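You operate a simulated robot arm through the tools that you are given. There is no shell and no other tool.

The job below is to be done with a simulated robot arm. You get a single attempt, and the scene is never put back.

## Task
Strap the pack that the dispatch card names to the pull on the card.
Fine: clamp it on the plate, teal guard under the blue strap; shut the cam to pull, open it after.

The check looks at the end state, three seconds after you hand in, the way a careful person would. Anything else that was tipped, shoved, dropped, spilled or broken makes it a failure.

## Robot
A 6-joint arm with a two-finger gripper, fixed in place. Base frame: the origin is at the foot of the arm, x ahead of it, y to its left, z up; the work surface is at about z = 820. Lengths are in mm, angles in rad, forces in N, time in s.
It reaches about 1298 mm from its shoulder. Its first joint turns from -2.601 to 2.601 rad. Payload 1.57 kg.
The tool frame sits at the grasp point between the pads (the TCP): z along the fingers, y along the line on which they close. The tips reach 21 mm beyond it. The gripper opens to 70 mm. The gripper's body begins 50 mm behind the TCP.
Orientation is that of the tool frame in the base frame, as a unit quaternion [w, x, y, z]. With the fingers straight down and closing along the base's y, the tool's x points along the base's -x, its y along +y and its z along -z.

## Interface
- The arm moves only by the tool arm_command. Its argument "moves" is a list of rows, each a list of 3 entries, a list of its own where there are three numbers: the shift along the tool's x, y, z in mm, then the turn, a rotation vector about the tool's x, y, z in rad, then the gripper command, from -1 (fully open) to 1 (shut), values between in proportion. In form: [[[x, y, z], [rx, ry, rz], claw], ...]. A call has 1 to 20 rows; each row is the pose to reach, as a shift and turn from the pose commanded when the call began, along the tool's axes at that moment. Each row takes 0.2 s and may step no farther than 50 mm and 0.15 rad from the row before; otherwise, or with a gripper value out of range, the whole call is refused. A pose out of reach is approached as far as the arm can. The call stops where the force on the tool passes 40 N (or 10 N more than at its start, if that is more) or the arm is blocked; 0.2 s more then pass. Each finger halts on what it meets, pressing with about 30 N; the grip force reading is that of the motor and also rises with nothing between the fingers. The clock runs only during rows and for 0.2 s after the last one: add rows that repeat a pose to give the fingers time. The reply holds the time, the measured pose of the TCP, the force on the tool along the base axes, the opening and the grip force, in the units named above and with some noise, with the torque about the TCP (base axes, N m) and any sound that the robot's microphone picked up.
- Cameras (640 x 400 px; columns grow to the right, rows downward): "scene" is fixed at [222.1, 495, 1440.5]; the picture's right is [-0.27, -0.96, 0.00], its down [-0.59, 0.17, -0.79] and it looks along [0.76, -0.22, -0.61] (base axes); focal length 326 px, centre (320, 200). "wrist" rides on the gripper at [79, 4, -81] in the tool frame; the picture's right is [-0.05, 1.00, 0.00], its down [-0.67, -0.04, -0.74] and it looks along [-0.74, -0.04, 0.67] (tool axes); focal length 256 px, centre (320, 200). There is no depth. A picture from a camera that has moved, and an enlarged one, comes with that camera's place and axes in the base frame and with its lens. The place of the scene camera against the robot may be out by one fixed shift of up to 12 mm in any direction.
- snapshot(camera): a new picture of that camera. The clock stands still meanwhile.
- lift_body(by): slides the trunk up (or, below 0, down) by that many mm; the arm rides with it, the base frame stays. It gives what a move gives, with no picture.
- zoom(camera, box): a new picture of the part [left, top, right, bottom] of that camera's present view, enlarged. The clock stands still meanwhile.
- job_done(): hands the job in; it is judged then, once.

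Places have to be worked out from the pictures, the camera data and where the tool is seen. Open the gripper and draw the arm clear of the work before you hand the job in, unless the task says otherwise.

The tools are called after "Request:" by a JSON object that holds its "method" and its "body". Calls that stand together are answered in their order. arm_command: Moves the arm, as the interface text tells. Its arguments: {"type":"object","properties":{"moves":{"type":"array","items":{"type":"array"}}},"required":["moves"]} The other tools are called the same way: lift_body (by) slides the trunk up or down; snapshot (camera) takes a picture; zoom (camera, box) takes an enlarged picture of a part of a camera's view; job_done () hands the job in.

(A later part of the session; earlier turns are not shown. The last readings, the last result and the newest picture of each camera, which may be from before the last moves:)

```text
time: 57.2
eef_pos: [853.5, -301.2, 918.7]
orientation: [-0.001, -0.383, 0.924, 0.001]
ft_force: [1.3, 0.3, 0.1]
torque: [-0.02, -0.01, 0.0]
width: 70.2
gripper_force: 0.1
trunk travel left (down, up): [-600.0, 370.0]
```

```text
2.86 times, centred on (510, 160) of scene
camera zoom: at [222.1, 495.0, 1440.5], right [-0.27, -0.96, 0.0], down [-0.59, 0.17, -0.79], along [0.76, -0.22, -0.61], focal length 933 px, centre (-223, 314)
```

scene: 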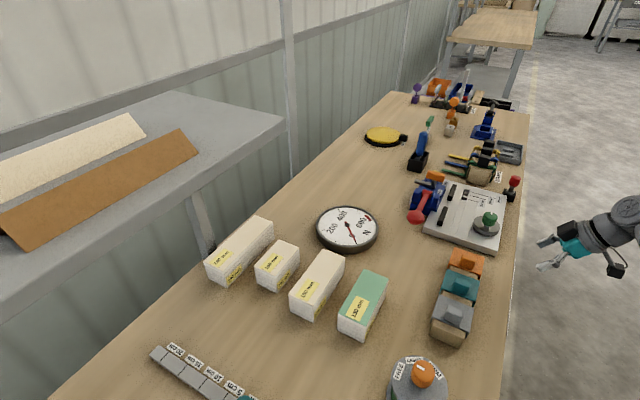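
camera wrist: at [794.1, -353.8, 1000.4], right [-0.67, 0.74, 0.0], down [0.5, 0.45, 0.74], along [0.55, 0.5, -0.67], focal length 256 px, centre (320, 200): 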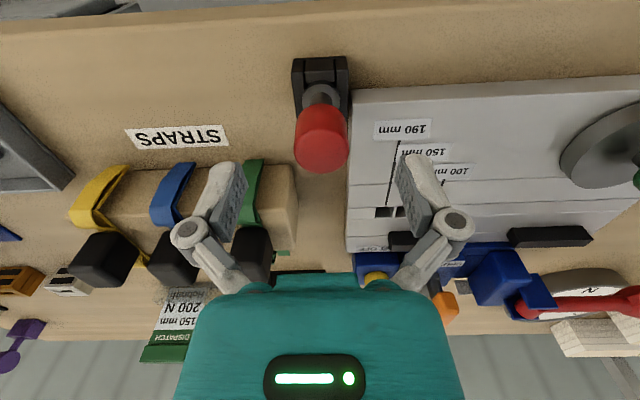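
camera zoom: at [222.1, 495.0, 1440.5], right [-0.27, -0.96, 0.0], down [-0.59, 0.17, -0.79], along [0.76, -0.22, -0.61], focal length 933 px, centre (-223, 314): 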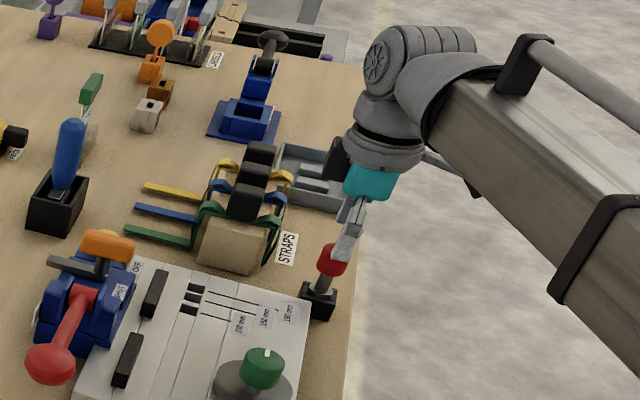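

The pin head is centred between the open fingers. I'll lower the last 43 mm to grip height.

Request:
{"method": "lift_body", "body": {"by": -43}}

Request:
{"method": "snapshot", "body": {"camera": "wrist"}}

Request:
{"method": "zoom", "body": {"camera": "scene", "box": [470, 130, 560, 220]}}

```text
time: 58.0
eef_pos: [853.1, -300.8, 875.4]
orientation: [-0.001, -0.383, 0.924, 0.0]
ft_force: [0.3, 0.3, -0.2]
torque: [0.0, 0.0, 0.03]
width: 70.0
gripper_force: 0.1
trunk travel left (down, up): [-557.0, 413.0]
```

```text
taken
camera wrist: at [794.0, -353.8, 957.4], right [-0.67, 0.74, 0.0], down [0.5, 0.45, 0.74], along [0.55, 0.5, -0.67], focal length 256 px, centre (320, 200)
```

wrist: 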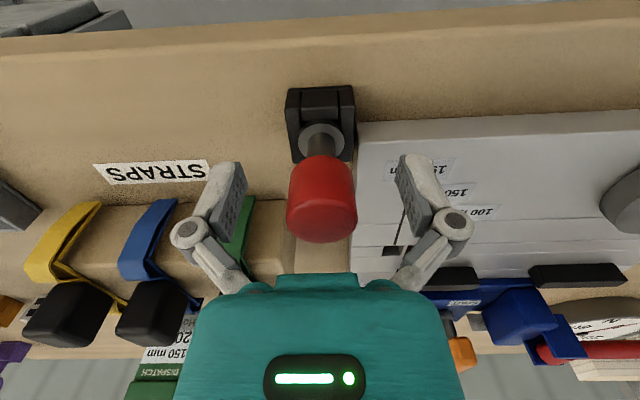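

```text
4.44 times, centred on (515, 175) of scene
camera zoom: at [222.1, 495.0, 1440.5], right [-0.27, -0.96, 0.0], down [-0.59, 0.17, -0.79], along [0.76, -0.22, -0.61], focal length 1451 px, centre (-547, 311)
```

zoom: 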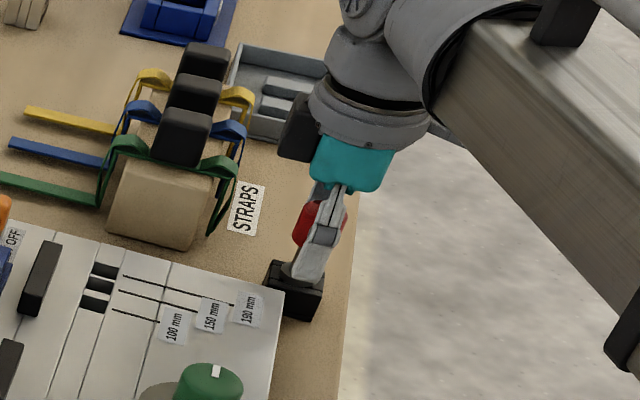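

The head is well placed between the pads. I'll close the gripper on it.

Request:
{"method": "arm_command", "body": {"moves": [[[0, 0, 0], [0, 0, 0], 0], [[0, 0, 0], [0, 0, 0], 1], [[0, 0, 0], [0, 0, 0], 1], [[0, 0, 0], [0, 0, 0], 1], [[0, 0, 0], [0, 0, 0], 1], [[0, 0, 0], [0, 0, 0], 1]]}}

Request:
{"method": "zoom", "body": {"camera": "wrist", "box": [220, 70, 420, 260]}}

```text
time: 59.5
eef_pos: [853.2, -301.3, 875.6]
orientation: [-0.002, -0.383, 0.924, 0.001]
ft_force: [0.6, -0.3, 2.6]
torque: [-0.01, 0.01, 0.0]
width: 25.6
gripper_force: 29.9
trunk travel left (down, up): [-557.0, 413.0]
```

```text
2.11 times, centred on (320, 165) of wrist
camera zoom: at [794.0, -353.7, 957.6], right [-0.67, 0.74, 0.0], down [0.5, 0.45, 0.74], along [0.55, 0.5, -0.67], focal length 539 px, centre (320, 274)
```

zoom: 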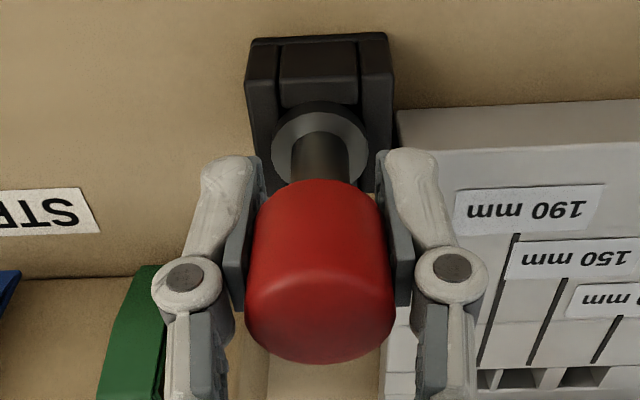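

Gripped at 25.6 mm width with almost no side force. I'll lift the pin 60 mm and look at the peg.

Request:
{"method": "lift_body", "body": {"by": 60}}

Request:
{"method": "zoom", "body": {"camera": "wrist", "box": [220, 40, 420, 230]}}

Request:
{"method": "zoom", "body": {"camera": "scene", "box": [470, 130, 560, 220]}}

```text
time: 60.5
eef_pos: [853.2, -300.1, 936.8]
orientation: [0.0, -0.383, 0.924, 0.0]
ft_force: [-0.6, -0.4, -1.0]
torque: [-0.03, -0.01, 0.0]
width: 25.7
gripper_force: 30.2
trunk travel left (down, up): [-617.0, 353.0]
```

```text
2.11 times, centred on (320, 135) of wrist
camera zoom: at [794.3, -353.8, 1017.2], right [-0.67, 0.74, 0.0], down [0.5, 0.45, 0.74], along [0.55, 0.5, -0.67], focal length 539 px, centre (320, 337)
```

zoom: 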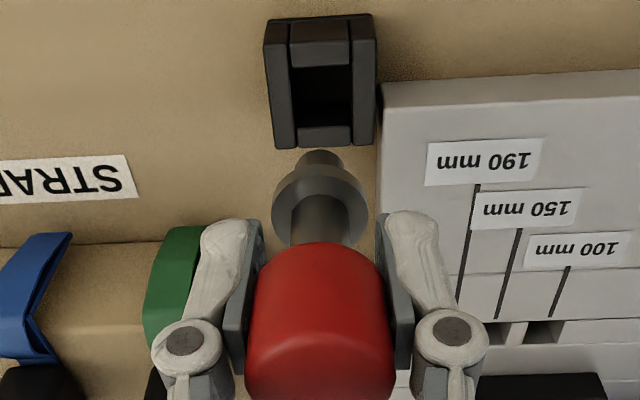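

```text
4.44 times, centred on (515, 175) of scene
camera zoom: at [222.1, 495.0, 1440.5], right [-0.27, -0.96, 0.0], down [-0.59, 0.17, -0.79], along [0.76, -0.22, -0.61], focal length 1451 px, centre (-547, 311)
```

zoom: 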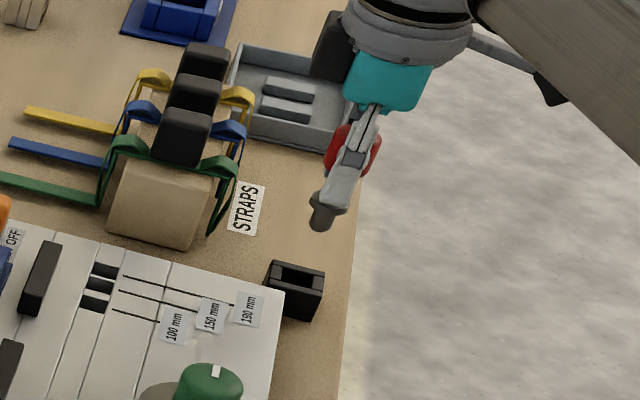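

The pin has a short round peg (~12 mm) under its flange. The pocket is 16.5 mm square. I'll move the pin over the 150 mm pocket and lower most of the way to check alignment.

Request:
{"method": "arm_command", "body": {"moves": [[[-39, 25.4, 0], [0, 0, 0], 1], [[-78, 50.8, 0], [0, 0, 0], 1], [[-117.3, 76.2, 0], [0, 0, 0], 1], [[-117.3, 76.2, 0], [0, 0, 0], 1], [[-117.3, 76.2, 0], [0, 0, 0], 1]]}}

Request:
{"method": "lift_body", "body": {"by": -32}}

Request:
{"method": "zoom", "body": {"camera": "wrist", "box": [220, 40, 420, 230]}}

Request:
{"method": "zoom", "body": {"camera": "scene", "box": [430, 140, 530, 220]}}

```text
time: 61.6
eef_pos: [883.3, -163.3, 935.8]
orientation: [-0.001, -0.383, 0.924, 0.001]
ft_force: [0.1, 0.7, -1.3]
torque: [0.0, 0.01, 0.0]
width: 25.5
gripper_force: 29.9
trunk travel left (down, up): [-617.0, 353.0]
```

```text
time: 62.4
eef_pos: [882.7, -163.6, 903.9]
orientation: [-0.001, -0.382, 0.924, 0.0]
ft_force: [0.8, -0.2, 0.0]
torque: [-0.02, -0.01, -0.03]
width: 25.5
gripper_force: 29.7
trunk travel left (down, up): [-585.0, 385.0]
```

```text
2.11 times, centred on (320, 135) of wrist
camera zoom: at [824.1, -216.7, 985.3], right [-0.67, 0.74, 0.0], down [0.5, 0.45, 0.74], along [0.55, 0.5, -0.67], focal length 539 px, centre (320, 337)
```

zoom: 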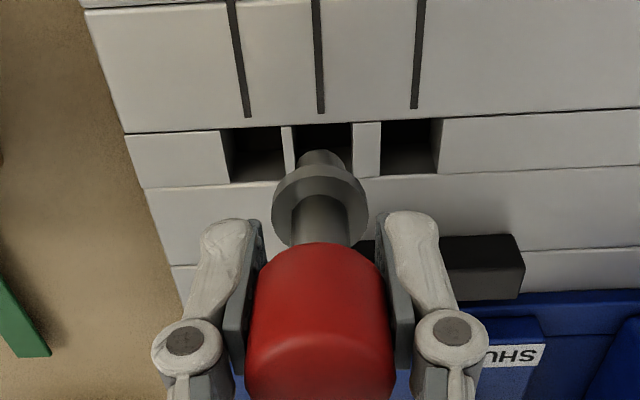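

```text
5.00 times, centred on (480, 180) of scene
camera zoom: at [222.1, 495.0, 1440.5], right [-0.27, -0.96, 0.0], down [-0.59, 0.17, -0.79], along [0.76, -0.22, -0.61], focal length 1632 px, centre (-480, 300)
```

zoom: 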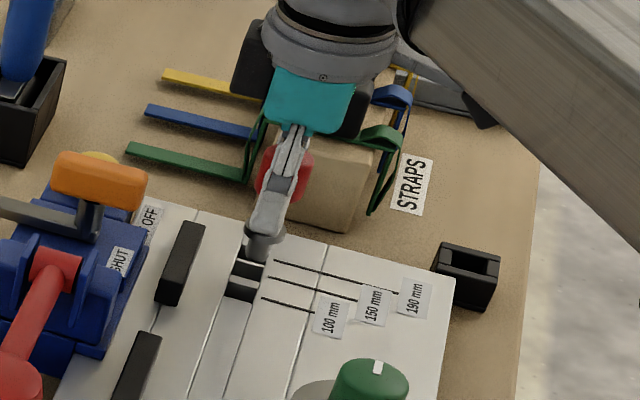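

The peg tip is directly over the middle (150 mm) pocket. I'll lower it in.

Request:
{"method": "lift_body", "body": {"by": -15}}

Request:
{"method": "zoom", "body": {"camera": "wrist", "box": [220, 40, 420, 230]}}

```text
time: 63.0
eef_pos: [883.9, -163.8, 889.8]
orientation: [-0.002, -0.382, 0.924, 0.001]
ft_force: [0.6, 0.0, -1.0]
torque: [0.05, -0.01, 0.0]
width: 25.7
gripper_force: 30.1
trunk travel left (down, up): [-570.0, 400.0]
```

```text
2.11 times, centred on (320, 135) of wrist
camera zoom: at [824.3, -216.5, 970.2], right [-0.67, 0.74, 0.0], down [0.5, 0.45, 0.74], along [0.55, 0.5, -0.67], focal length 539 px, centre (320, 337)
```

zoom: 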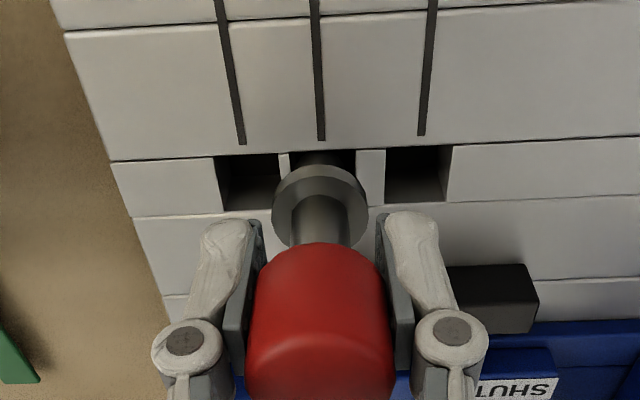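

No contact force and the peg is entering the pocket. I'll continue down until the flange seats.

Request:
{"method": "lift_body", "body": {"by": -8}}

Request:
{"method": "lift_body", "body": {"by": -3}}

Request:
{"method": "zoom", "body": {"camera": "wrist", "box": [220, 40, 420, 230]}}

```text
time: 63.6
eef_pos: [882.5, -164.2, 880.1]
orientation: [-0.002, -0.383, 0.924, 0.0]
ft_force: [0.8, 1.0, -1.4]
torque: [0.04, -0.04, 0.01]
width: 25.6
gripper_force: 30.5
trunk travel left (down, up): [-562.0, 408.0]
```

```text
time: 64.1
eef_pos: [883.5, -163.4, 877.9]
orientation: [0.0, -0.383, 0.924, 0.001]
ft_force: [0.8, 0.6, -1.0]
torque: [0.06, 0.0, 0.01]
width: 25.7
gripper_force: 30.1
trunk travel left (down, up): [-559.0, 411.0]
```

```text
2.11 times, centred on (320, 135) of wrist
camera zoom: at [824.3, -216.6, 959.2], right [-0.67, 0.74, 0.0], down [0.5, 0.45, 0.74], along [0.55, 0.5, -0.67], focal length 539 px, centre (320, 337)
```

zoom: 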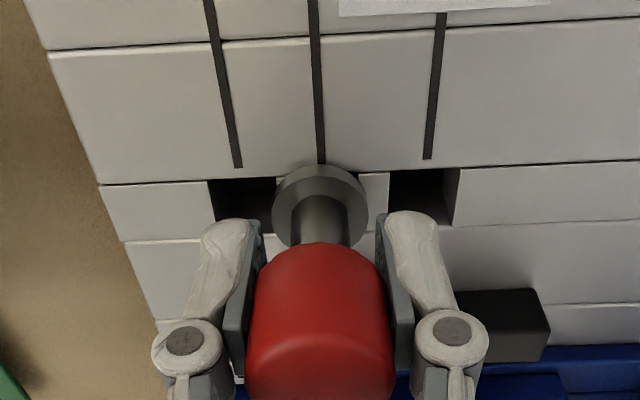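

Still no contact at z=878. I'll continue in small steps.

Request:
{"method": "lift_body", "body": {"by": -2}}

Request:
{"method": "lift_body", "body": {"by": -2}}

Request:
{"method": "zoom", "body": {"camera": "wrist", "box": [260, 80, 380, 180]}}

```text
time: 64.7
eef_pos: [883.1, -163.0, 875.9]
orientation: [-0.001, -0.383, 0.924, 0.001]
ft_force: [1.8, 0.1, -0.5]
torque: [0.06, -0.02, -0.01]
width: 25.6
gripper_force: 29.1
trunk travel left (down, up): [-557.0, 413.0]
```

```text
time: 65.2
eef_pos: [882.5, -163.1, 875.6]
orientation: [0.0, -0.383, 0.924, 0.0]
ft_force: [6.0, 0.6, 14.3]
torque: [-0.01, -0.11, -0.02]
width: 25.5
gripper_force: 29.8
trunk travel left (down, up): [-555.0, 415.0]
```

```text
4.00 times, centred on (320, 130) of wrist
camera zoom: at [823.9, -216.4, 956.3], right [-0.67, 0.74, 0.0], down [0.5, 0.45, 0.74], along [0.55, 0.5, -0.67], focal length 1024 px, centre (320, 480)
```

zoom: 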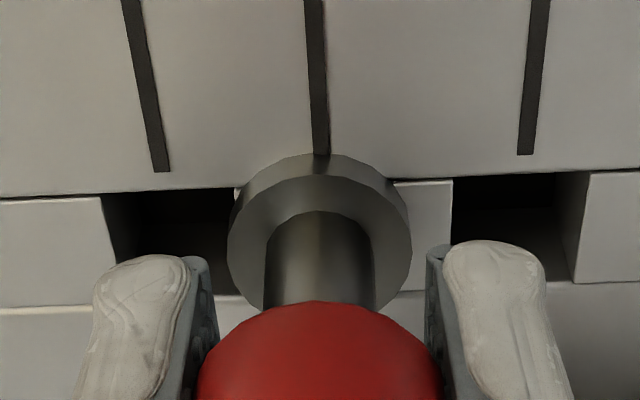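

Seated: 14 N up at z≈875.6, so the plate top is level with the holder top (~841). I'll open the gripper and rise.

Request:
{"method": "arm_command", "body": {"moves": [[[0, 0, 0], [0, 0, 0], 0.2], [[0, 0, 0], [0, 0, 0], -0.2], [[0, 0, 0], [0, 0, 0], -0.6], [[0, 0, 0], [0, 0, 0], -1], [[0, 0, 0], [0, 0, 0], -1], [[0, 0, 0], [0, 0, 0], -1]]}}

Request:
{"method": "lift_body", "body": {"by": 150}}

Request:
{"method": "snapshot", "body": {"camera": "wrist"}}

Request:
{"method": "zoom", "body": {"camera": "wrist", "box": [240, 60, 400, 180]}}

Request:
{"method": "zoom", "body": {"camera": "scene", "box": [400, 150, 530, 250]}}

```text
time: 66.6
eef_pos: [883.3, -163.8, 873.9]
orientation: [-0.002, -0.382, 0.924, 0.0]
ft_force: [-0.4, 0.3, 0.5]
torque: [-0.04, 0.02, 0.0]
width: 69.9
gripper_force: 0.1
trunk travel left (down, up): [-555.0, 415.0]
```

```text
time: 68.3
eef_pos: [882.6, -164.2, 1023.9]
orientation: [-0.001, -0.383, 0.924, 0.0]
ft_force: [-0.1, 0.6, -0.2]
torque: [0.02, 0.02, -0.03]
width: 70.0
gripper_force: 0.0
trunk travel left (down, up): [-705.0, 265.0]
```

```text
taken
camera wrist: at [824.2, -216.6, 1105.3], right [-0.67, 0.74, 0.0], down [0.5, 0.45, 0.74], along [0.55, 0.5, -0.67], focal length 256 px, centre (320, 200)
```

wrist: 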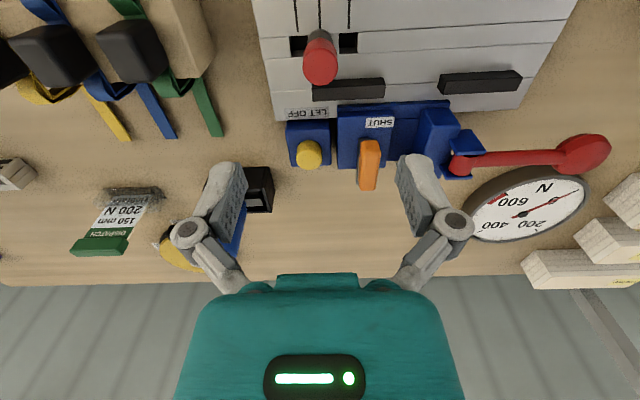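

```text
3.33 times, centred on (320, 120) of wrist
camera zoom: at [824.2, -216.6, 1105.3], right [-0.67, 0.74, 0.0], down [0.5, 0.45, 0.74], along [0.55, 0.5, -0.67], focal length 853 px, centre (320, 467)
```

zoom: 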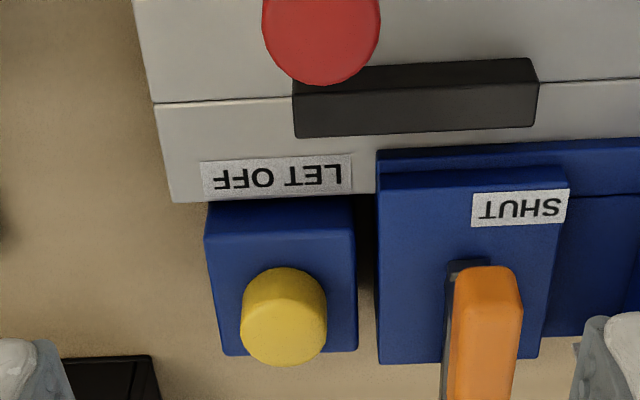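

```text
4.00 times, centred on (465, 200) of scene
camera zoom: at [222.1, 495.0, 1440.5], right [-0.27, -0.96, 0.0], down [-0.59, 0.17, -0.79], along [0.76, -0.22, -0.61], focal length 1306 px, centre (-260, 200)
```

zoom: 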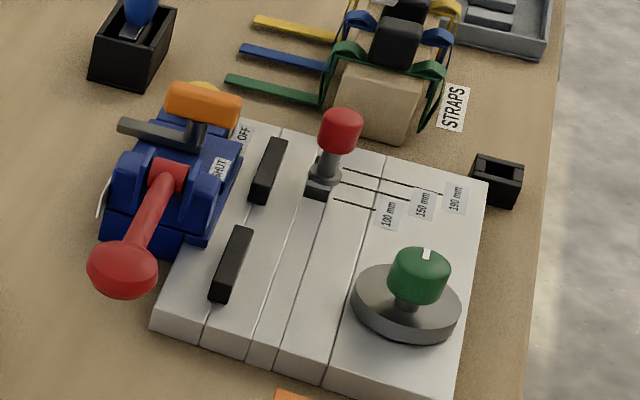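

The pin stands in the 150 mm pocket. Now I'll take a careful look at the clamp disc from closer to confirm its axis and reach.

Request:
{"method": "arm_command", "body": {"moves": [[[22, 35, 0], [0, 0, 0], -1], [[45, 70, 0], [0, 0, 0], -1], [[67, 105, 0], [0, 0, 0], -1], [[89, 139, 0], [0, 0, 0], -1], [[89, 139, 0], [0, 0, 0], -1]]}}

Request:
{"method": "zoom", "body": {"camera": "wrist", "box": [240, 10, 400, 120]}}

Request:
{"method": "zoom", "body": {"camera": "wrist", "box": [200, 60, 440, 210]}}

```text
time: 69.5
eef_pos: [721.5, -128.8, 1024.2]
orientation: [-0.002, -0.383, 0.924, 0.001]
ft_force: [0.4, 0.2, 0.3]
torque: [-0.02, 0.0, 0.01]
width: 70.1
gripper_force: 0.0
trunk travel left (down, up): [-705.0, 265.0]
```

```text
3.64 times, centred on (320, 65) of wrist
camera zoom: at [662.8, -182.0, 1105.4], right [-0.67, 0.74, 0.0], down [0.5, 0.45, 0.74], along [0.55, 0.5, -0.67], focal length 931 px, centre (320, 691)
```

zoom: 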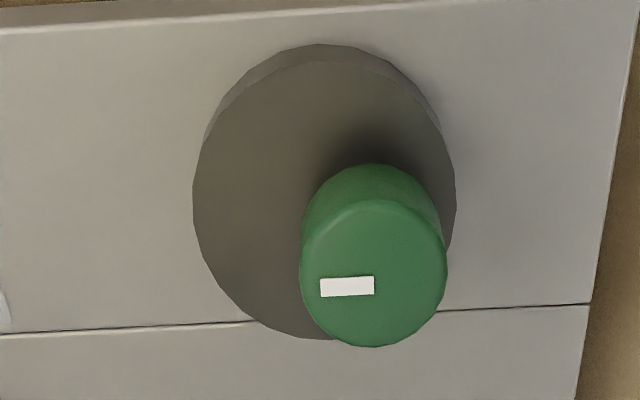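

```text
2.67 times, centred on (320, 135) of wrist
camera zoom: at [662.8, -182.0, 1105.4], right [-0.67, 0.74, 0.0], down [0.5, 0.45, 0.74], along [0.55, 0.5, -0.67], focal length 683 px, centre (320, 373)
```

zoom: 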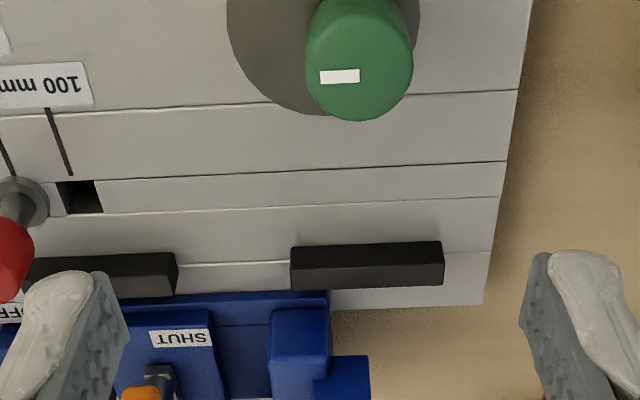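

The disc is centred at (600.8, 433) with r≈33 and the knob axis is at about (590.4, 432). I'll deal with clamping once the pack is on. Next I go to the 150 mm pack, turning the tool so the fingers close across its 60 mm width.

Request:
{"method": "arm_command", "body": {"moves": [[[-29, 35.5, 0], [0, 0, 0.1428], -1], [[-58, 71, 0], [0, 0, 0.2856], -1], [[-87, 106.6, 0], [0, 0, 0.4284], -1], [[-116, 142, 0], [0, 0, 0.5712], -1], [[-145.5, 177.7, 0], [0, 0, 0.714], -1], [[-174.5, 213, 0], [0, 0, 0.8568], -1], [[-203.6, 248.8, 0], [0, 0, 0.9996], -1], [[-232.7, 284, 0], [0, 0, 1.1424], -1], [[-262, 320, 0], [0, 0, 1.2852], -1], [[-291, 355.5, 0], [0, 0, 1.428], -1], [[-320, 391, 0], [0, 0, 1.5708], -1], [[-320, 391, 0], [0, 0, 1.5708], -1], [[-320, 391, 0], [0, 0, 1.5708], -1]]}}

Request:
{"method": "snapshot", "body": {"camera": "wrist"}}

Request:
{"method": "snapshot", "body": {"camera": "scene"}}

```text
time: 72.3
eef_pos: [672.2, 372.9, 1024.4]
orientation: [-0.002, 0.383, 0.924, 0.0]
ft_force: [0.1, -0.5, 1.0]
torque: [-0.01, 0.02, -0.02]
width: 70.0
gripper_force: 0.1
trunk travel left (down, up): [-705.0, 265.0]
```

```text
taken
camera wrist: at [619.6, 432.1, 1105.4], right [0.74, 0.67, 0.0], down [0.45, -0.5, 0.74], along [0.5, -0.55, -0.67], focal length 256 px, centre (320, 200)
```

wrist: 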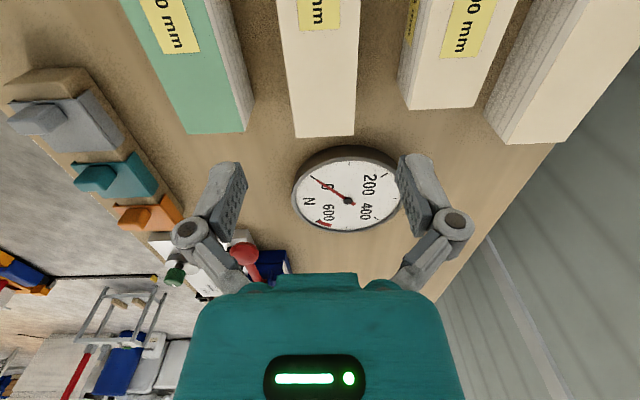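

```text
taken
```

scene: 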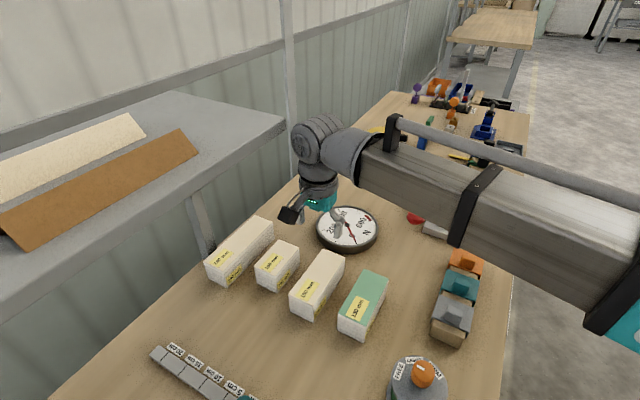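

I'm over the pack: its faces are at v≈711 and 769, so it is nearly centred. I'll nudge 0.8 mm and lower to just above it to check.

Request:
{"method": "arm_command", "body": {"moves": [[[0, 0.8, 0], [0, 0, 0], -1], [[0, 0.8, 0], [0, 0, 0], -1]]}}

Request:
{"method": "lift_body", "body": {"by": -112}}

Request:
{"method": "snapshot", "body": {"camera": "wrist"}}

Request:
{"method": "snapshot", "body": {"camera": "scene"}}

```text
time: 72.9
eef_pos: [673.5, 373.2, 1023.6]
orientation: [-0.002, 0.384, 0.923, -0.001]
ft_force: [0.9, 0.4, -0.5]
torque: [0.0, 0.0, -0.01]
width: 70.2
gripper_force: 0.0
trunk travel left (down, up): [-705.0, 265.0]
```

```text
time: 74.4
eef_pos: [673.4, 374.0, 912.1]
orientation: [0.0, 0.383, 0.924, -0.001]
ft_force: [-1.6, 0.5, 0.5]
torque: [-0.01, 0.03, 0.0]
width: 70.1
gripper_force: 0.0
trunk travel left (down, up): [-593.0, 377.0]
```

```text
taken
camera wrist: at [620.3, 433.0, 993.4], right [0.74, 0.67, 0.0], down [0.45, -0.5, 0.74], along [0.5, -0.55, -0.67], focal length 256 px, centre (320, 200)
```

wrist: 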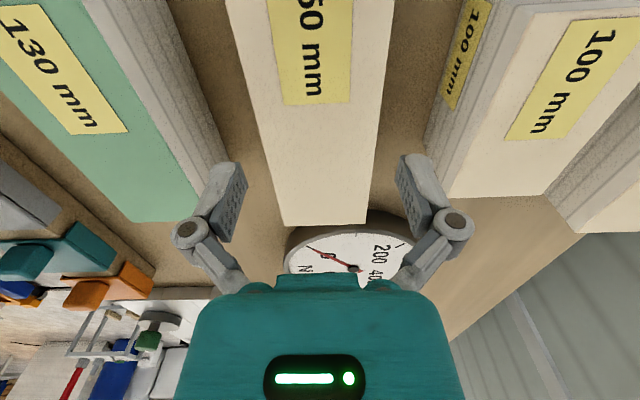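

```text
taken
```

scene: 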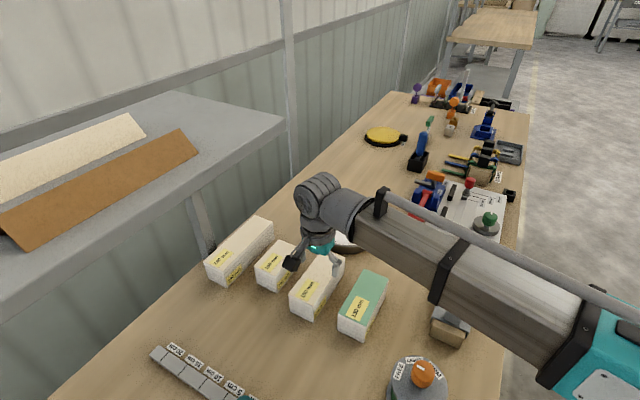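

The pack is centred between the fingers, and the forearm and camera clear everything. I'll lower to grip height (z≈866).

Request:
{"method": "lift_body", "body": {"by": -46}}

Request:
{"method": "snapshot", "body": {"camera": "wrist"}}

Request:
{"method": "snapshot", "body": {"camera": "scene"}}

```text
time: 75.2
eef_pos: [673.2, 373.5, 865.8]
orientation: [-0.001, 0.383, 0.924, 0.0]
ft_force: [0.2, 0.2, 0.3]
torque: [-0.01, -0.01, 0.01]
width: 69.9
gripper_force: 0.0
trunk travel left (down, up): [-547.0, 423.0]
```

```text
taken
camera wrist: at [620.2, 433.0, 947.4], right [0.74, 0.67, 0.0], down [0.45, -0.5, 0.74], along [0.5, -0.55, -0.67], focal length 256 px, centre (320, 200)
```

wrist: 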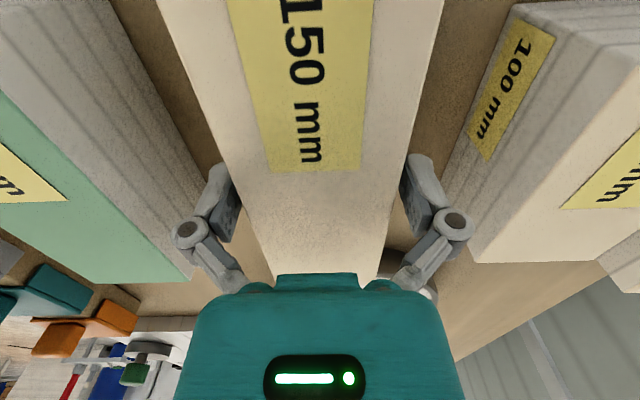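

```text
taken
```

scene: 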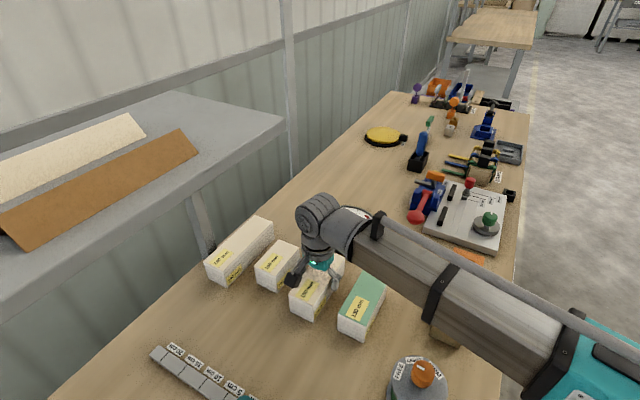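

The fingers are on both sides of the 150 mm pack without touching. I'll close to grip and lift 80 mm.

Request:
{"method": "arm_command", "body": {"moves": [[[0, 0, 0], [0, 0, 0], -0.8], [[0, 0, 0], [0, 0, 0], 0.0], [[0, 0, 0], [0, 0, 0], 1], [[0, 0, 0], [0, 0, 0], 1], [[0, 0, 0], [0, 0, 0], 1]]}}

Request:
{"method": "lift_body", "body": {"by": 20}}

Request:
{"method": "lift_body", "body": {"by": 90}}

Request:
{"method": "snapshot", "body": {"camera": "wrist"}}

Request:
{"method": "snapshot", "body": {"camera": "scene"}}

```text
time: 76.4
eef_pos: [672.3, 374.6, 866.2]
orientation: [-0.001, 0.383, 0.924, 0.0]
ft_force: [-1.2, -1.3, 2.1]
torque: [-0.23, 0.19, 0.01]
width: 59.6
gripper_force: 29.9
trunk travel left (down, up): [-547.0, 423.0]
```

```text
time: 77.1
eef_pos: [673.2, 373.9, 887.7]
orientation: [0.0, 0.382, 0.924, -0.001]
ft_force: [4.0, 1.8, 14.6]
torque: [0.1, 0.2, -0.01]
width: 60.1
gripper_force: 30.4
trunk travel left (down, up): [-567.0, 403.0]
```

```text
time: 78.4
eef_pos: [673.4, 374.8, 975.9]
orientation: [-0.002, 0.383, 0.924, 0.0]
ft_force: [0.2, 0.8, -3.3]
torque: [0.02, -0.03, 0.0]
width: 59.6
gripper_force: 29.9
trunk travel left (down, up): [-657.0, 313.0]
```

```text
taken
camera wrist: at [620.6, 433.2, 1057.1], right [0.74, 0.67, 0.0], down [0.45, -0.5, 0.74], along [0.5, -0.55, -0.67], focal length 256 px, centre (320, 200)
```

wrist: 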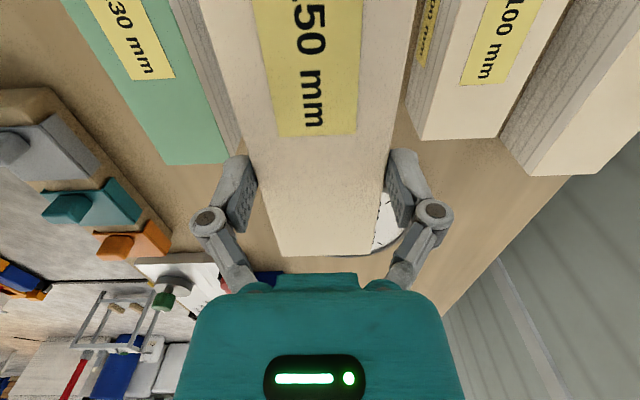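

```text
taken
```

scene: 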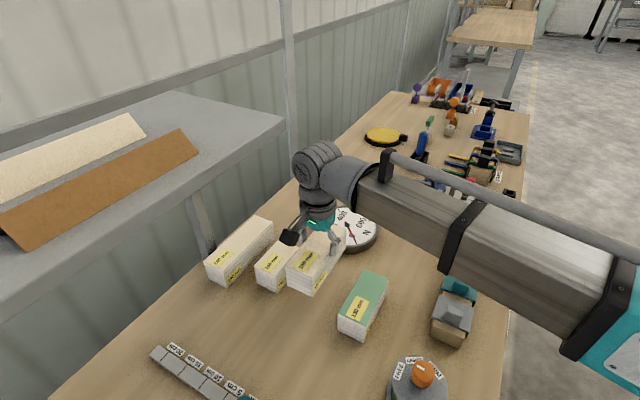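

The pack is held (60 mm, about 0.35 kg). I'll raise a bit more and carry it around the low side, over the guards and then along the plate, keeping clear of the levers.

Request:
{"method": "lift_body", "body": {"by": 30}}

Request:
{"method": "arm_command", "body": {"moves": [[[-13, -33, 0], [0, 0, 0], 1], [[-25, -66, 0], [0, 0, 0], 1], [[-38, -99, 0], [0, 0, 0], 1], [[-50, -133, 0], [0, 0, 0], 1], [[-63, -166, 0], [0, 0, 0], 1], [[-75, -199, 0], [0, 0, 0], 1], [[-88, -232, 0], [0, 0, 0], 1], [[-120, -232, 0], [0, 0, 0], 1], [[-160, -232, 0], [0, 0, 0], 1], [[-200, -232, 0], [0, 0, 0], 1], [[-240, -232, 0], [0, 0, 0], 1], [[-280, -232, 0], [0, 0, 0], 1], [[-320, -232, 0], [0, 0, 0], 1], [[-360, -232, 0], [0, 0, 0], 1], [[-400, -232, 0], [0, 0, 0], 1], [[-438, -232, 0], [0, 0, 0], 1], [[-438, -232, 0], [0, 0, 0], 1], [[-438, -232, 0], [0, 0, 0], 1]]}}

Request:
{"method": "snapshot", "body": {"camera": "wrist"}}

Request:
{"method": "snapshot", "body": {"camera": "scene"}}

```text
time: 79.1
eef_pos: [673.6, 374.3, 1006.4]
orientation: [-0.002, 0.382, 0.924, -0.001]
ft_force: [-0.1, 0.4, -3.4]
torque: [-0.03, -0.01, 0.0]
width: 59.7
gripper_force: 30.0
trunk travel left (down, up): [-687.0, 283.0]
```

```text
time: 82.9
eef_pos: [821.5, -100.1, 1005.2]
orientation: [-0.001, 0.383, 0.924, -0.001]
ft_force: [0.8, -0.1, -3.7]
torque: [-0.01, 0.0, -0.01]
width: 59.6
gripper_force: 30.2
trunk travel left (down, up): [-687.0, 283.0]
```

```text
taken
camera wrist: at [767.8, -41.3, 1087.2], right [0.74, 0.67, 0.0], down [0.45, -0.5, 0.74], along [0.5, -0.55, -0.67], focal length 256 px, centre (320, 200)
```

wrist: 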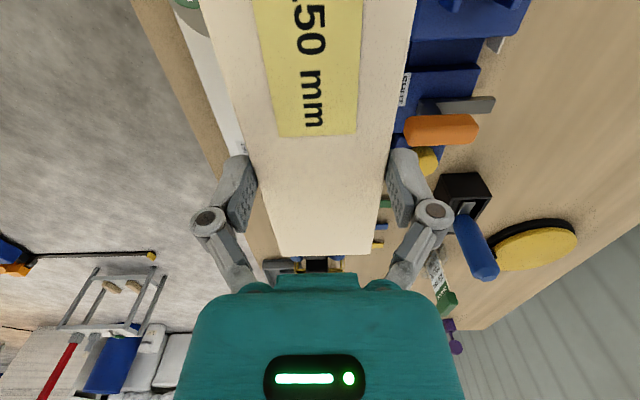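

```text
taken
```

scene: 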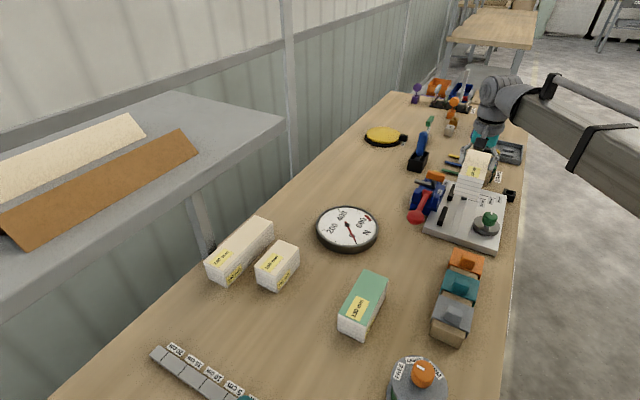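

By the camera pose the TCP is at (651.1, 509.7). I'll shift 4 mm away from the fence and 2 mm away from the pin before lowering most of the way.

Request:
{"method": "arm_command", "body": {"moves": [[[2, -4, 0], [0, 0, 0], 1], [[2, -4, 0], [0, 0, 0], 1]]}}

Request:
{"method": "lift_body", "body": {"by": -85}}

Request:
{"method": "snapshot", "body": {"camera": "wrist"}}

Request:
{"method": "zoom", "body": {"camera": "scene", "box": [400, 140, 530, 250]}}

```text
time: 83.5
eef_pos: [816.0, -99.9, 1005.8]
orientation: [0.0, 0.383, 0.924, 0.0]
ft_force: [-0.5, -1.1, -3.7]
torque: [0.0, 0.01, -0.01]
width: 59.5
gripper_force: 29.8
trunk travel left (down, up): [-687.0, 283.0]
```

```text
time: 84.7
eef_pos: [814.6, -101.0, 920.8]
orientation: [0.0, 0.383, 0.924, 0.0]
ft_force: [-0.6, 0.0, -3.8]
torque: [0.02, -0.03, -0.02]
width: 59.8
gripper_force: 30.4
trunk travel left (down, up): [-602.0, 368.0]
```

```text
taken
camera wrist: at [763.2, -42.3, 1002.2], right [0.74, 0.67, 0.0], down [0.45, -0.5, 0.74], along [0.5, -0.55, -0.67], focal length 256 px, centre (320, 200)
```

wrist: 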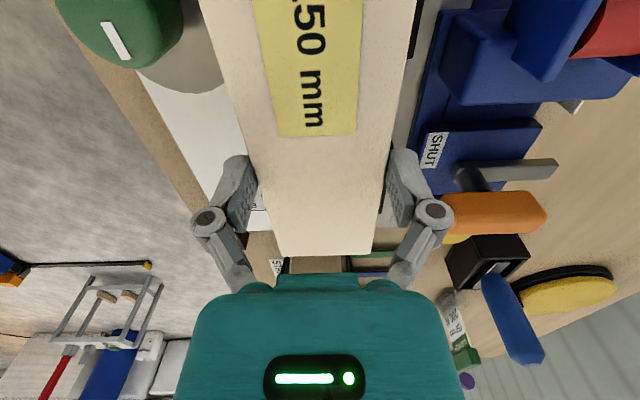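

```text
3.64 times, centred on (465, 195) of scene
camera zoom: at [222.1, 495.0, 1440.5], right [-0.27, -0.96, 0.0], down [-0.59, 0.17, -0.79], along [0.76, -0.22, -0.61], focal length 1187 px, centre (-207, 218)
```

zoom: 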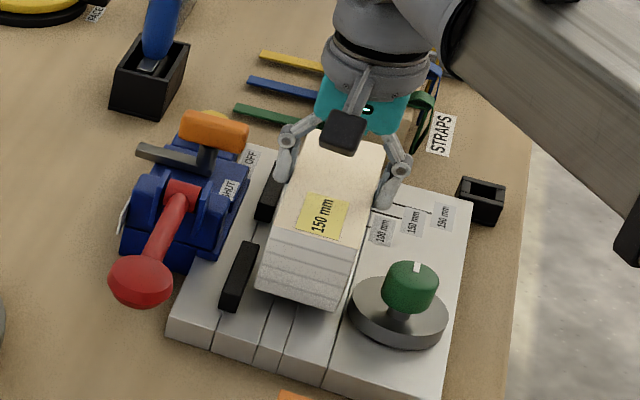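

The pack is over the plate between fence and clamp, about 4–6 mm from the fence. I'll lower to just above the plate, then in small steps to contact.

Request:
{"method": "lift_body", "body": {"by": -28}}

Request:
{"method": "snapshot", "body": {"camera": "wrist"}}

Request:
{"method": "zoom", "body": {"camera": "scene", "box": [400, 140, 530, 250]}}

```text
time: 85.5
eef_pos: [814.1, -100.3, 893.4]
orientation: [0.0, 0.383, 0.924, -0.001]
ft_force: [-3.7, 0.5, 7.4]
torque: [-0.11, -0.28, 0.0]
width: 59.6
gripper_force: 29.8
trunk travel left (down, up): [-574.0, 396.0]
```

```text
taken
camera wrist: at [761.5, -42.0, 974.9], right [0.74, 0.67, 0.0], down [0.45, -0.5, 0.74], along [0.5, -0.55, -0.67], focal length 256 px, centre (320, 200)
```

wrist: 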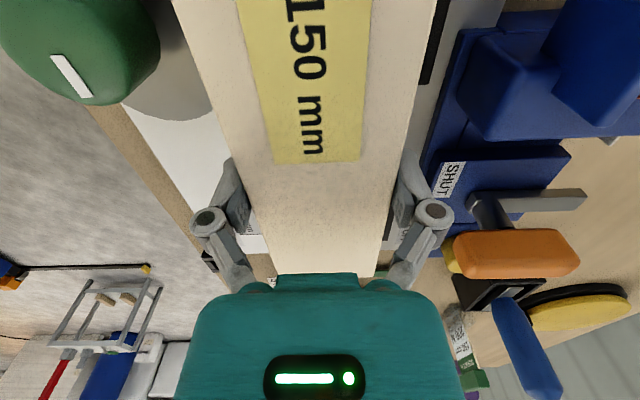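

```text
3.64 times, centred on (465, 195) of scene
camera zoom: at [222.1, 495.0, 1440.5], right [-0.27, -0.96, 0.0], down [-0.59, 0.17, -0.79], along [0.76, -0.22, -0.61], focal length 1187 px, centre (-207, 218)
```

zoom: 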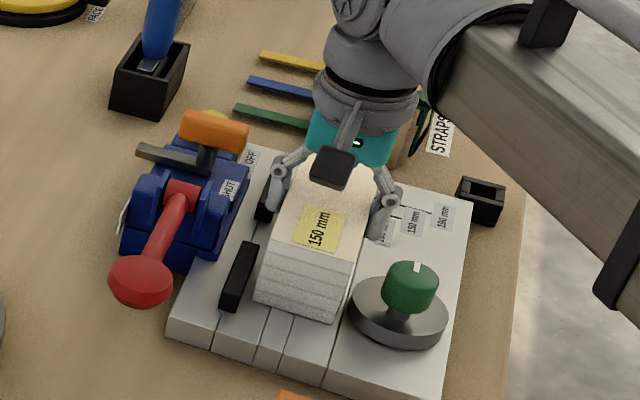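

There is contact already at z≈893: the images show the pack slid within the grip and is now about at plate level. I'll check closely from the scene camera before continuing.

Request:
{"method": "zoom", "body": {"camera": "scene", "box": [420, 175, 500, 235]}}

Request:
{"method": "zoom", "body": {"camera": "wrist", "box": [170, 120, 470, 300]}}

```text
6.67 times, centred on (460, 205) of scene
camera zoom: at [222.1, 495.0, 1440.5], right [-0.27, -0.96, 0.0], down [-0.59, 0.17, -0.79], along [0.76, -0.22, -0.61], focal length 2176 px, centre (-613, 167)
```

zoom: 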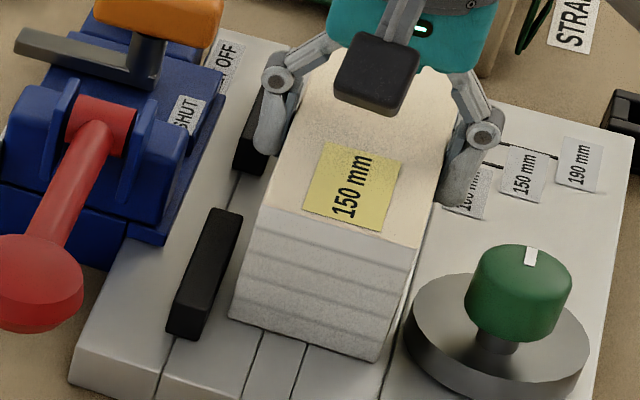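

```text
2.13 times, centred on (320, 210) of wrist
camera zoom: at [761.5, -42.0, 974.9], right [0.74, 0.67, 0.0], down [0.45, -0.5, 0.74], along [0.5, -0.55, -0.67], focal length 546 px, centre (320, 179)
```

zoom: 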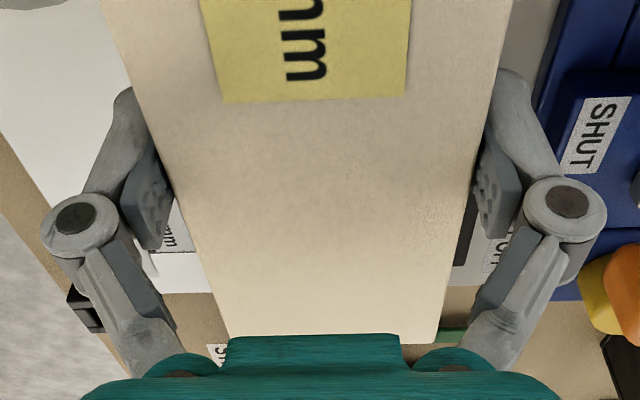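

The pack top is now at z≈902 and level, so it is resting on the plate. I'll ease the pressing force, then slide it toward the fence while watching the force.

Request:
{"method": "lift_body", "body": {"by": 2}}

Request:
{"method": "arm_command", "body": {"moves": [[[0, 1, 0], [0, 0, 0], 1], [[0, 2, 0], [0, 0, 0], 1], [[0, 3, 0], [0, 0, 0], 1], [[0, 3, 0], [0, 0, 0], 1]]}}

Request:
{"method": "zoom", "body": {"camera": "wrist", "box": [350, 0, 470, 150]}}

```text
time: 86.0
eef_pos: [816.6, -101.0, 894.1]
orientation: [-0.002, 0.382, 0.924, 0.0]
ft_force: [-0.9, 0.8, -3.7]
torque: [-0.02, 0.02, 0.0]
width: 59.7
gripper_force: 29.9
trunk travel left (down, up): [-576.0, 394.0]
```

```text
time: 87.0
eef_pos: [818.9, -99.9, 894.8]
orientation: [-0.001, 0.383, 0.924, -0.001]
ft_force: [0.1, -0.9, -3.9]
torque: [-0.01, 0.05, -0.01]
width: 59.8
gripper_force: 29.9
trunk travel left (down, up): [-576.0, 394.0]
```

```text
2.67 times, centred on (410, 75) of wrist
camera zoom: at [765.4, -40.4, 976.1], right [0.74, 0.67, 0.0], down [0.45, -0.5, 0.74], along [0.5, -0.55, -0.67], focal length 683 px, centre (80, 533)
```

zoom: 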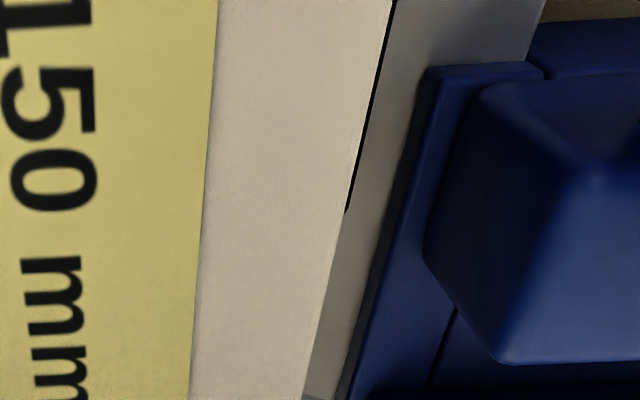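

No contact yet (TCP v≈508.7). I'll continue toward the fence.

Request:
{"method": "arm_command", "body": {"moves": [[[0, 1, 0], [0, 0, 0], 1], [[0, 1, 0], [0, 0, 0], 1]]}}

Request:
{"method": "arm_command", "body": {"moves": [[[0, 1, 0], [0, 0, 0], 1], [[0, 1, 0], [0, 0, 0], 1]]}}

Request:
{"method": "arm_command", "body": {"moves": [[[0, 1, 0], [0, 0, 0], 1], [[0, 1, 0], [0, 0, 0], 1]]}}

```text
time: 87.6
eef_pos: [819.2, -97.6, 895.0]
orientation: [-0.001, 0.382, 0.924, 0.0]
ft_force: [-0.1, -0.1, -3.4]
torque: [0.03, 0.01, -0.03]
width: 59.7
gripper_force: 29.7
trunk travel left (down, up): [-576.0, 394.0]
```

```text
time: 88.2
eef_pos: [820.0, -98.5, 893.7]
orientation: [-0.001, 0.383, 0.924, -0.001]
ft_force: [0.1, 0.9, -3.9]
torque: [-0.01, 0.03, 0.0]
width: 59.3
gripper_force: 29.5
trunk travel left (down, up): [-576.0, 394.0]
```

```text
time: 88.8
eef_pos: [820.2, -97.7, 895.5]
orientation: [-0.001, 0.383, 0.924, -0.001]
ft_force: [0.1, -0.5, -2.7]
torque: [-0.03, 0.04, -0.01]
width: 59.5
gripper_force: 30.1
trunk travel left (down, up): [-576.0, 394.0]
```

Still free at v≈511.7. I'll continue in 1 mm steps.

Request:
{"method": "arm_command", "body": {"moves": [[[0, 1, 0], [0, 0, 0], 1], [[0, 1, 0], [0, 0, 0], 1]]}}

Request:
{"method": "arm_command", "body": {"moves": [[[0, 1, 0], [0, 0, 0], 1], [[0, 1, 0], [0, 0, 0], 1]]}}

Request:
{"method": "zoom", "body": {"camera": "scene", "box": [420, 175, 500, 235]}}

Request:
{"method": "zoom", "body": {"camera": "wrist", "box": [350, 0, 470, 150]}}

```text
time: 89.4
eef_pos: [820.8, -96.9, 895.1]
orientation: [-0.001, 0.383, 0.924, 0.0]
ft_force: [-3.2, -4.9, -4.5]
torque: [-0.24, 0.11, -0.04]
width: 59.7
gripper_force: 30.4
trunk travel left (down, up): [-576.0, 394.0]
```

```text
time: 90.0
eef_pos: [820.0, -96.4, 894.8]
orientation: [-0.002, 0.382, 0.924, -0.001]
ft_force: [-7.7, -11.4, -7.1]
torque: [-0.53, 0.28, 0.13]
width: 59.9
gripper_force: 30.6
trunk travel left (down, up): [-576.0, 394.0]
```

```text
6.67 times, centred on (460, 205) of scene
camera zoom: at [222.1, 495.0, 1440.5], right [-0.27, -0.96, 0.0], down [-0.59, 0.17, -0.79], along [0.76, -0.22, -0.61], focal length 2176 px, centre (-613, 167)
```

zoom: 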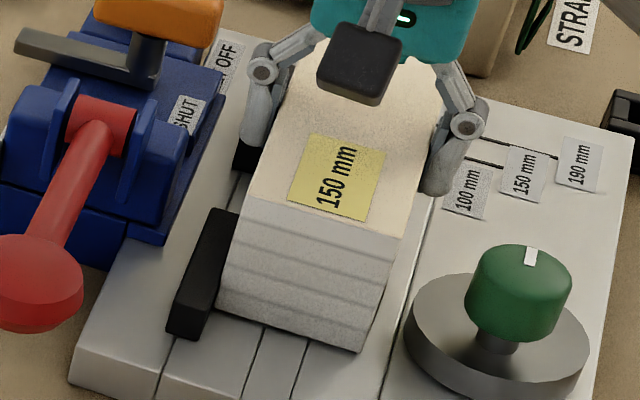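

```text
2.67 times, centred on (410, 75) of wrist
camera zoom: at [767.6, -38.5, 976.2], right [0.74, 0.67, 0.0], down [0.45, -0.5, 0.74], along [0.5, -0.55, -0.67], focal length 683 px, centre (80, 533)
```

zoom: 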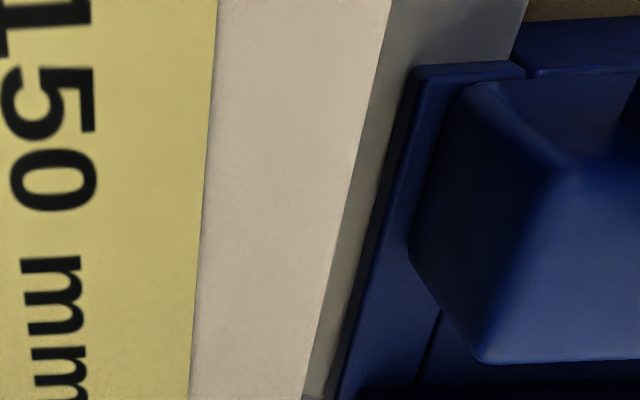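

Contact with the fence at about 13 N (TCP v≈511.5), so the fence face is at v≈541.5. I'll back off 1 mm and ease the pack toward the pin in small steps.

Request:
{"method": "arm_command", "body": {"moves": [[[0, -1.2, 0], [0, 0, 0], 1], [[-1, -1.2, 0], [0, 0, 0], 1], [[-2, -1.2, 0], [0, 0, 0], 1], [[-2, -1.2, 0], [0, 0, 0], 1]]}}

Request:
{"method": "arm_command", "body": {"moves": [[[-1, 0, 0], [0, 0, 0], 1], [[-1, 0, 0], [0, 0, 0], 1]]}}

Request:
{"method": "arm_command", "body": {"moves": [[[-1, 0, 0], [0, 0, 0], 1], [[-1, 0, 0], [0, 0, 0], 1]]}}

```text
time: 91.0
eef_pos: [821.6, -98.3, 895.5]
orientation: [-0.001, 0.382, 0.924, 0.0]
ft_force: [-12.8, -5.0, -5.6]
torque: [-0.19, 0.49, -0.27]
width: 59.8
gripper_force: 30.0
trunk travel left (down, up): [-576.0, 394.0]
```

```text
time: 91.6
eef_pos: [822.3, -98.1, 896.2]
orientation: [-0.001, 0.383, 0.924, 0.0]
ft_force: [-15.6, -6.4, -4.2]
torque: [-0.26, 0.6, 0.0]
width: 59.4
gripper_force: 30.0
trunk travel left (down, up): [-576.0, 394.0]
```

```text
time: 92.2
eef_pos: [823.4, -100.7, 895.9]
orientation: [-0.001, 0.383, 0.924, -0.001]
ft_force: [-18.3, -8.9, -2.7]
torque: [-0.3, 0.55, -0.17]
width: 59.6
gripper_force: 30.4
trunk travel left (down, up): [-576.0, 394.0]
```

The force toward the fence keeps rising as I move along it. I'll look before moving on.

Request:
{"method": "zoom", "body": {"camera": "scene", "box": [420, 165, 510, 235]}}

Request:
{"method": "snapshot", "body": {"camera": "wrist"}}

```text
5.71 times, centred on (465, 200) of scene
camera zoom: at [222.1, 495.0, 1440.5], right [-0.27, -0.96, 0.0], down [-0.59, 0.17, -0.79], along [0.76, -0.22, -0.61], focal length 1865 px, centre (-509, 200)
```

zoom: 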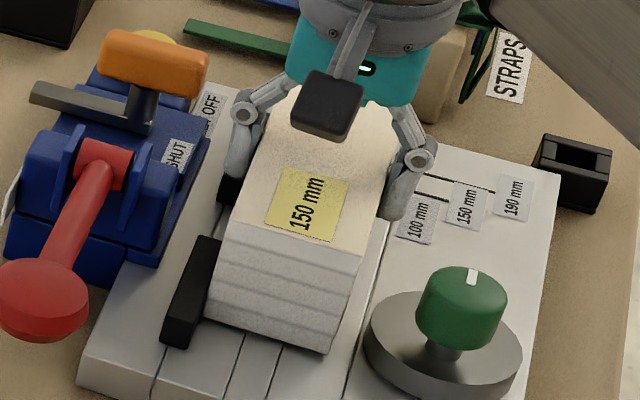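

```text
taken
camera wrist: at [769.8, -40.7, 977.2], right [0.74, 0.67, 0.0], down [0.45, -0.5, 0.74], along [0.5, -0.55, -0.67], focal length 256 px, centre (320, 200)
```

wrist: 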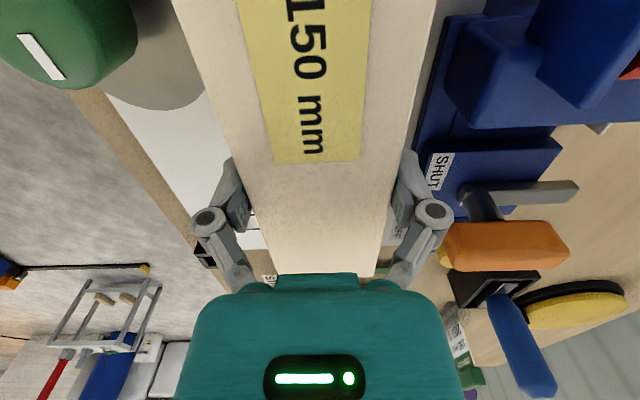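

TCP is at (652.1, 511.6), still pressed on the fence (the controller builds force over time). I'll relieve v by 1 mm and check.

Request:
{"method": "arm_command", "body": {"moves": [[[0, -1, 0], [0, 0, 0], 1], [[0, -1, 0], [0, 0, 0], 1]]}}

Request:
{"method": "arm_command", "body": {"moves": [[[0, -0.5, 0], [0, 0, 0], 1], [[0, -0.5, 0], [0, 0, 0], 1]]}}

```text
time: 92.8
eef_pos: [823.4, -99.7, 894.9]
orientation: [0.0, 0.383, 0.924, 0.001]
ft_force: [-7.8, -4.2, -0.5]
torque: [-0.16, 0.18, -0.3]
width: 59.6
gripper_force: 29.9
trunk travel left (down, up): [-576.0, 394.0]
```

```text
time: 93.4
eef_pos: [823.8, -100.1, 895.1]
orientation: [0.0, 0.382, 0.924, 0.0]
ft_force: [-0.1, -1.7, -3.3]
torque: [-0.06, 0.03, -0.09]
width: 59.6
gripper_force: 29.5
trunk travel left (down, up): [-576.0, 394.0]
```

The forces are near zero now. I'll step toward the pin 1 mm at a time until a light touch.

Request:
{"method": "arm_command", "body": {"moves": [[[-1, 0, 0], [0, 0, 0], 1], [[-1, 0, 0], [0, 0, 0], 1]]}}

Request:
{"method": "arm_command", "body": {"moves": [[[-1, 0, 0], [0, 0, 0], 1], [[-1, 0, 0], [0, 0, 0], 1]]}}

```text
time: 94.0
eef_pos: [824.2, -101.6, 895.0]
orientation: [-0.001, 0.383, 0.924, 0.0]
ft_force: [-0.1, 0.3, -3.6]
torque: [0.0, -0.01, 0.01]
width: 59.7
gripper_force: 30.3
trunk travel left (down, up): [-576.0, 394.0]
```

```text
time: 94.6
eef_pos: [823.8, -101.5, 894.0]
orientation: [-0.001, 0.383, 0.924, 0.0]
ft_force: [-1.8, 2.6, -4.0]
torque: [0.12, 0.1, 0.02]
width: 59.6
gripper_force: 29.7
trunk travel left (down, up): [-576.0, 394.0]
```

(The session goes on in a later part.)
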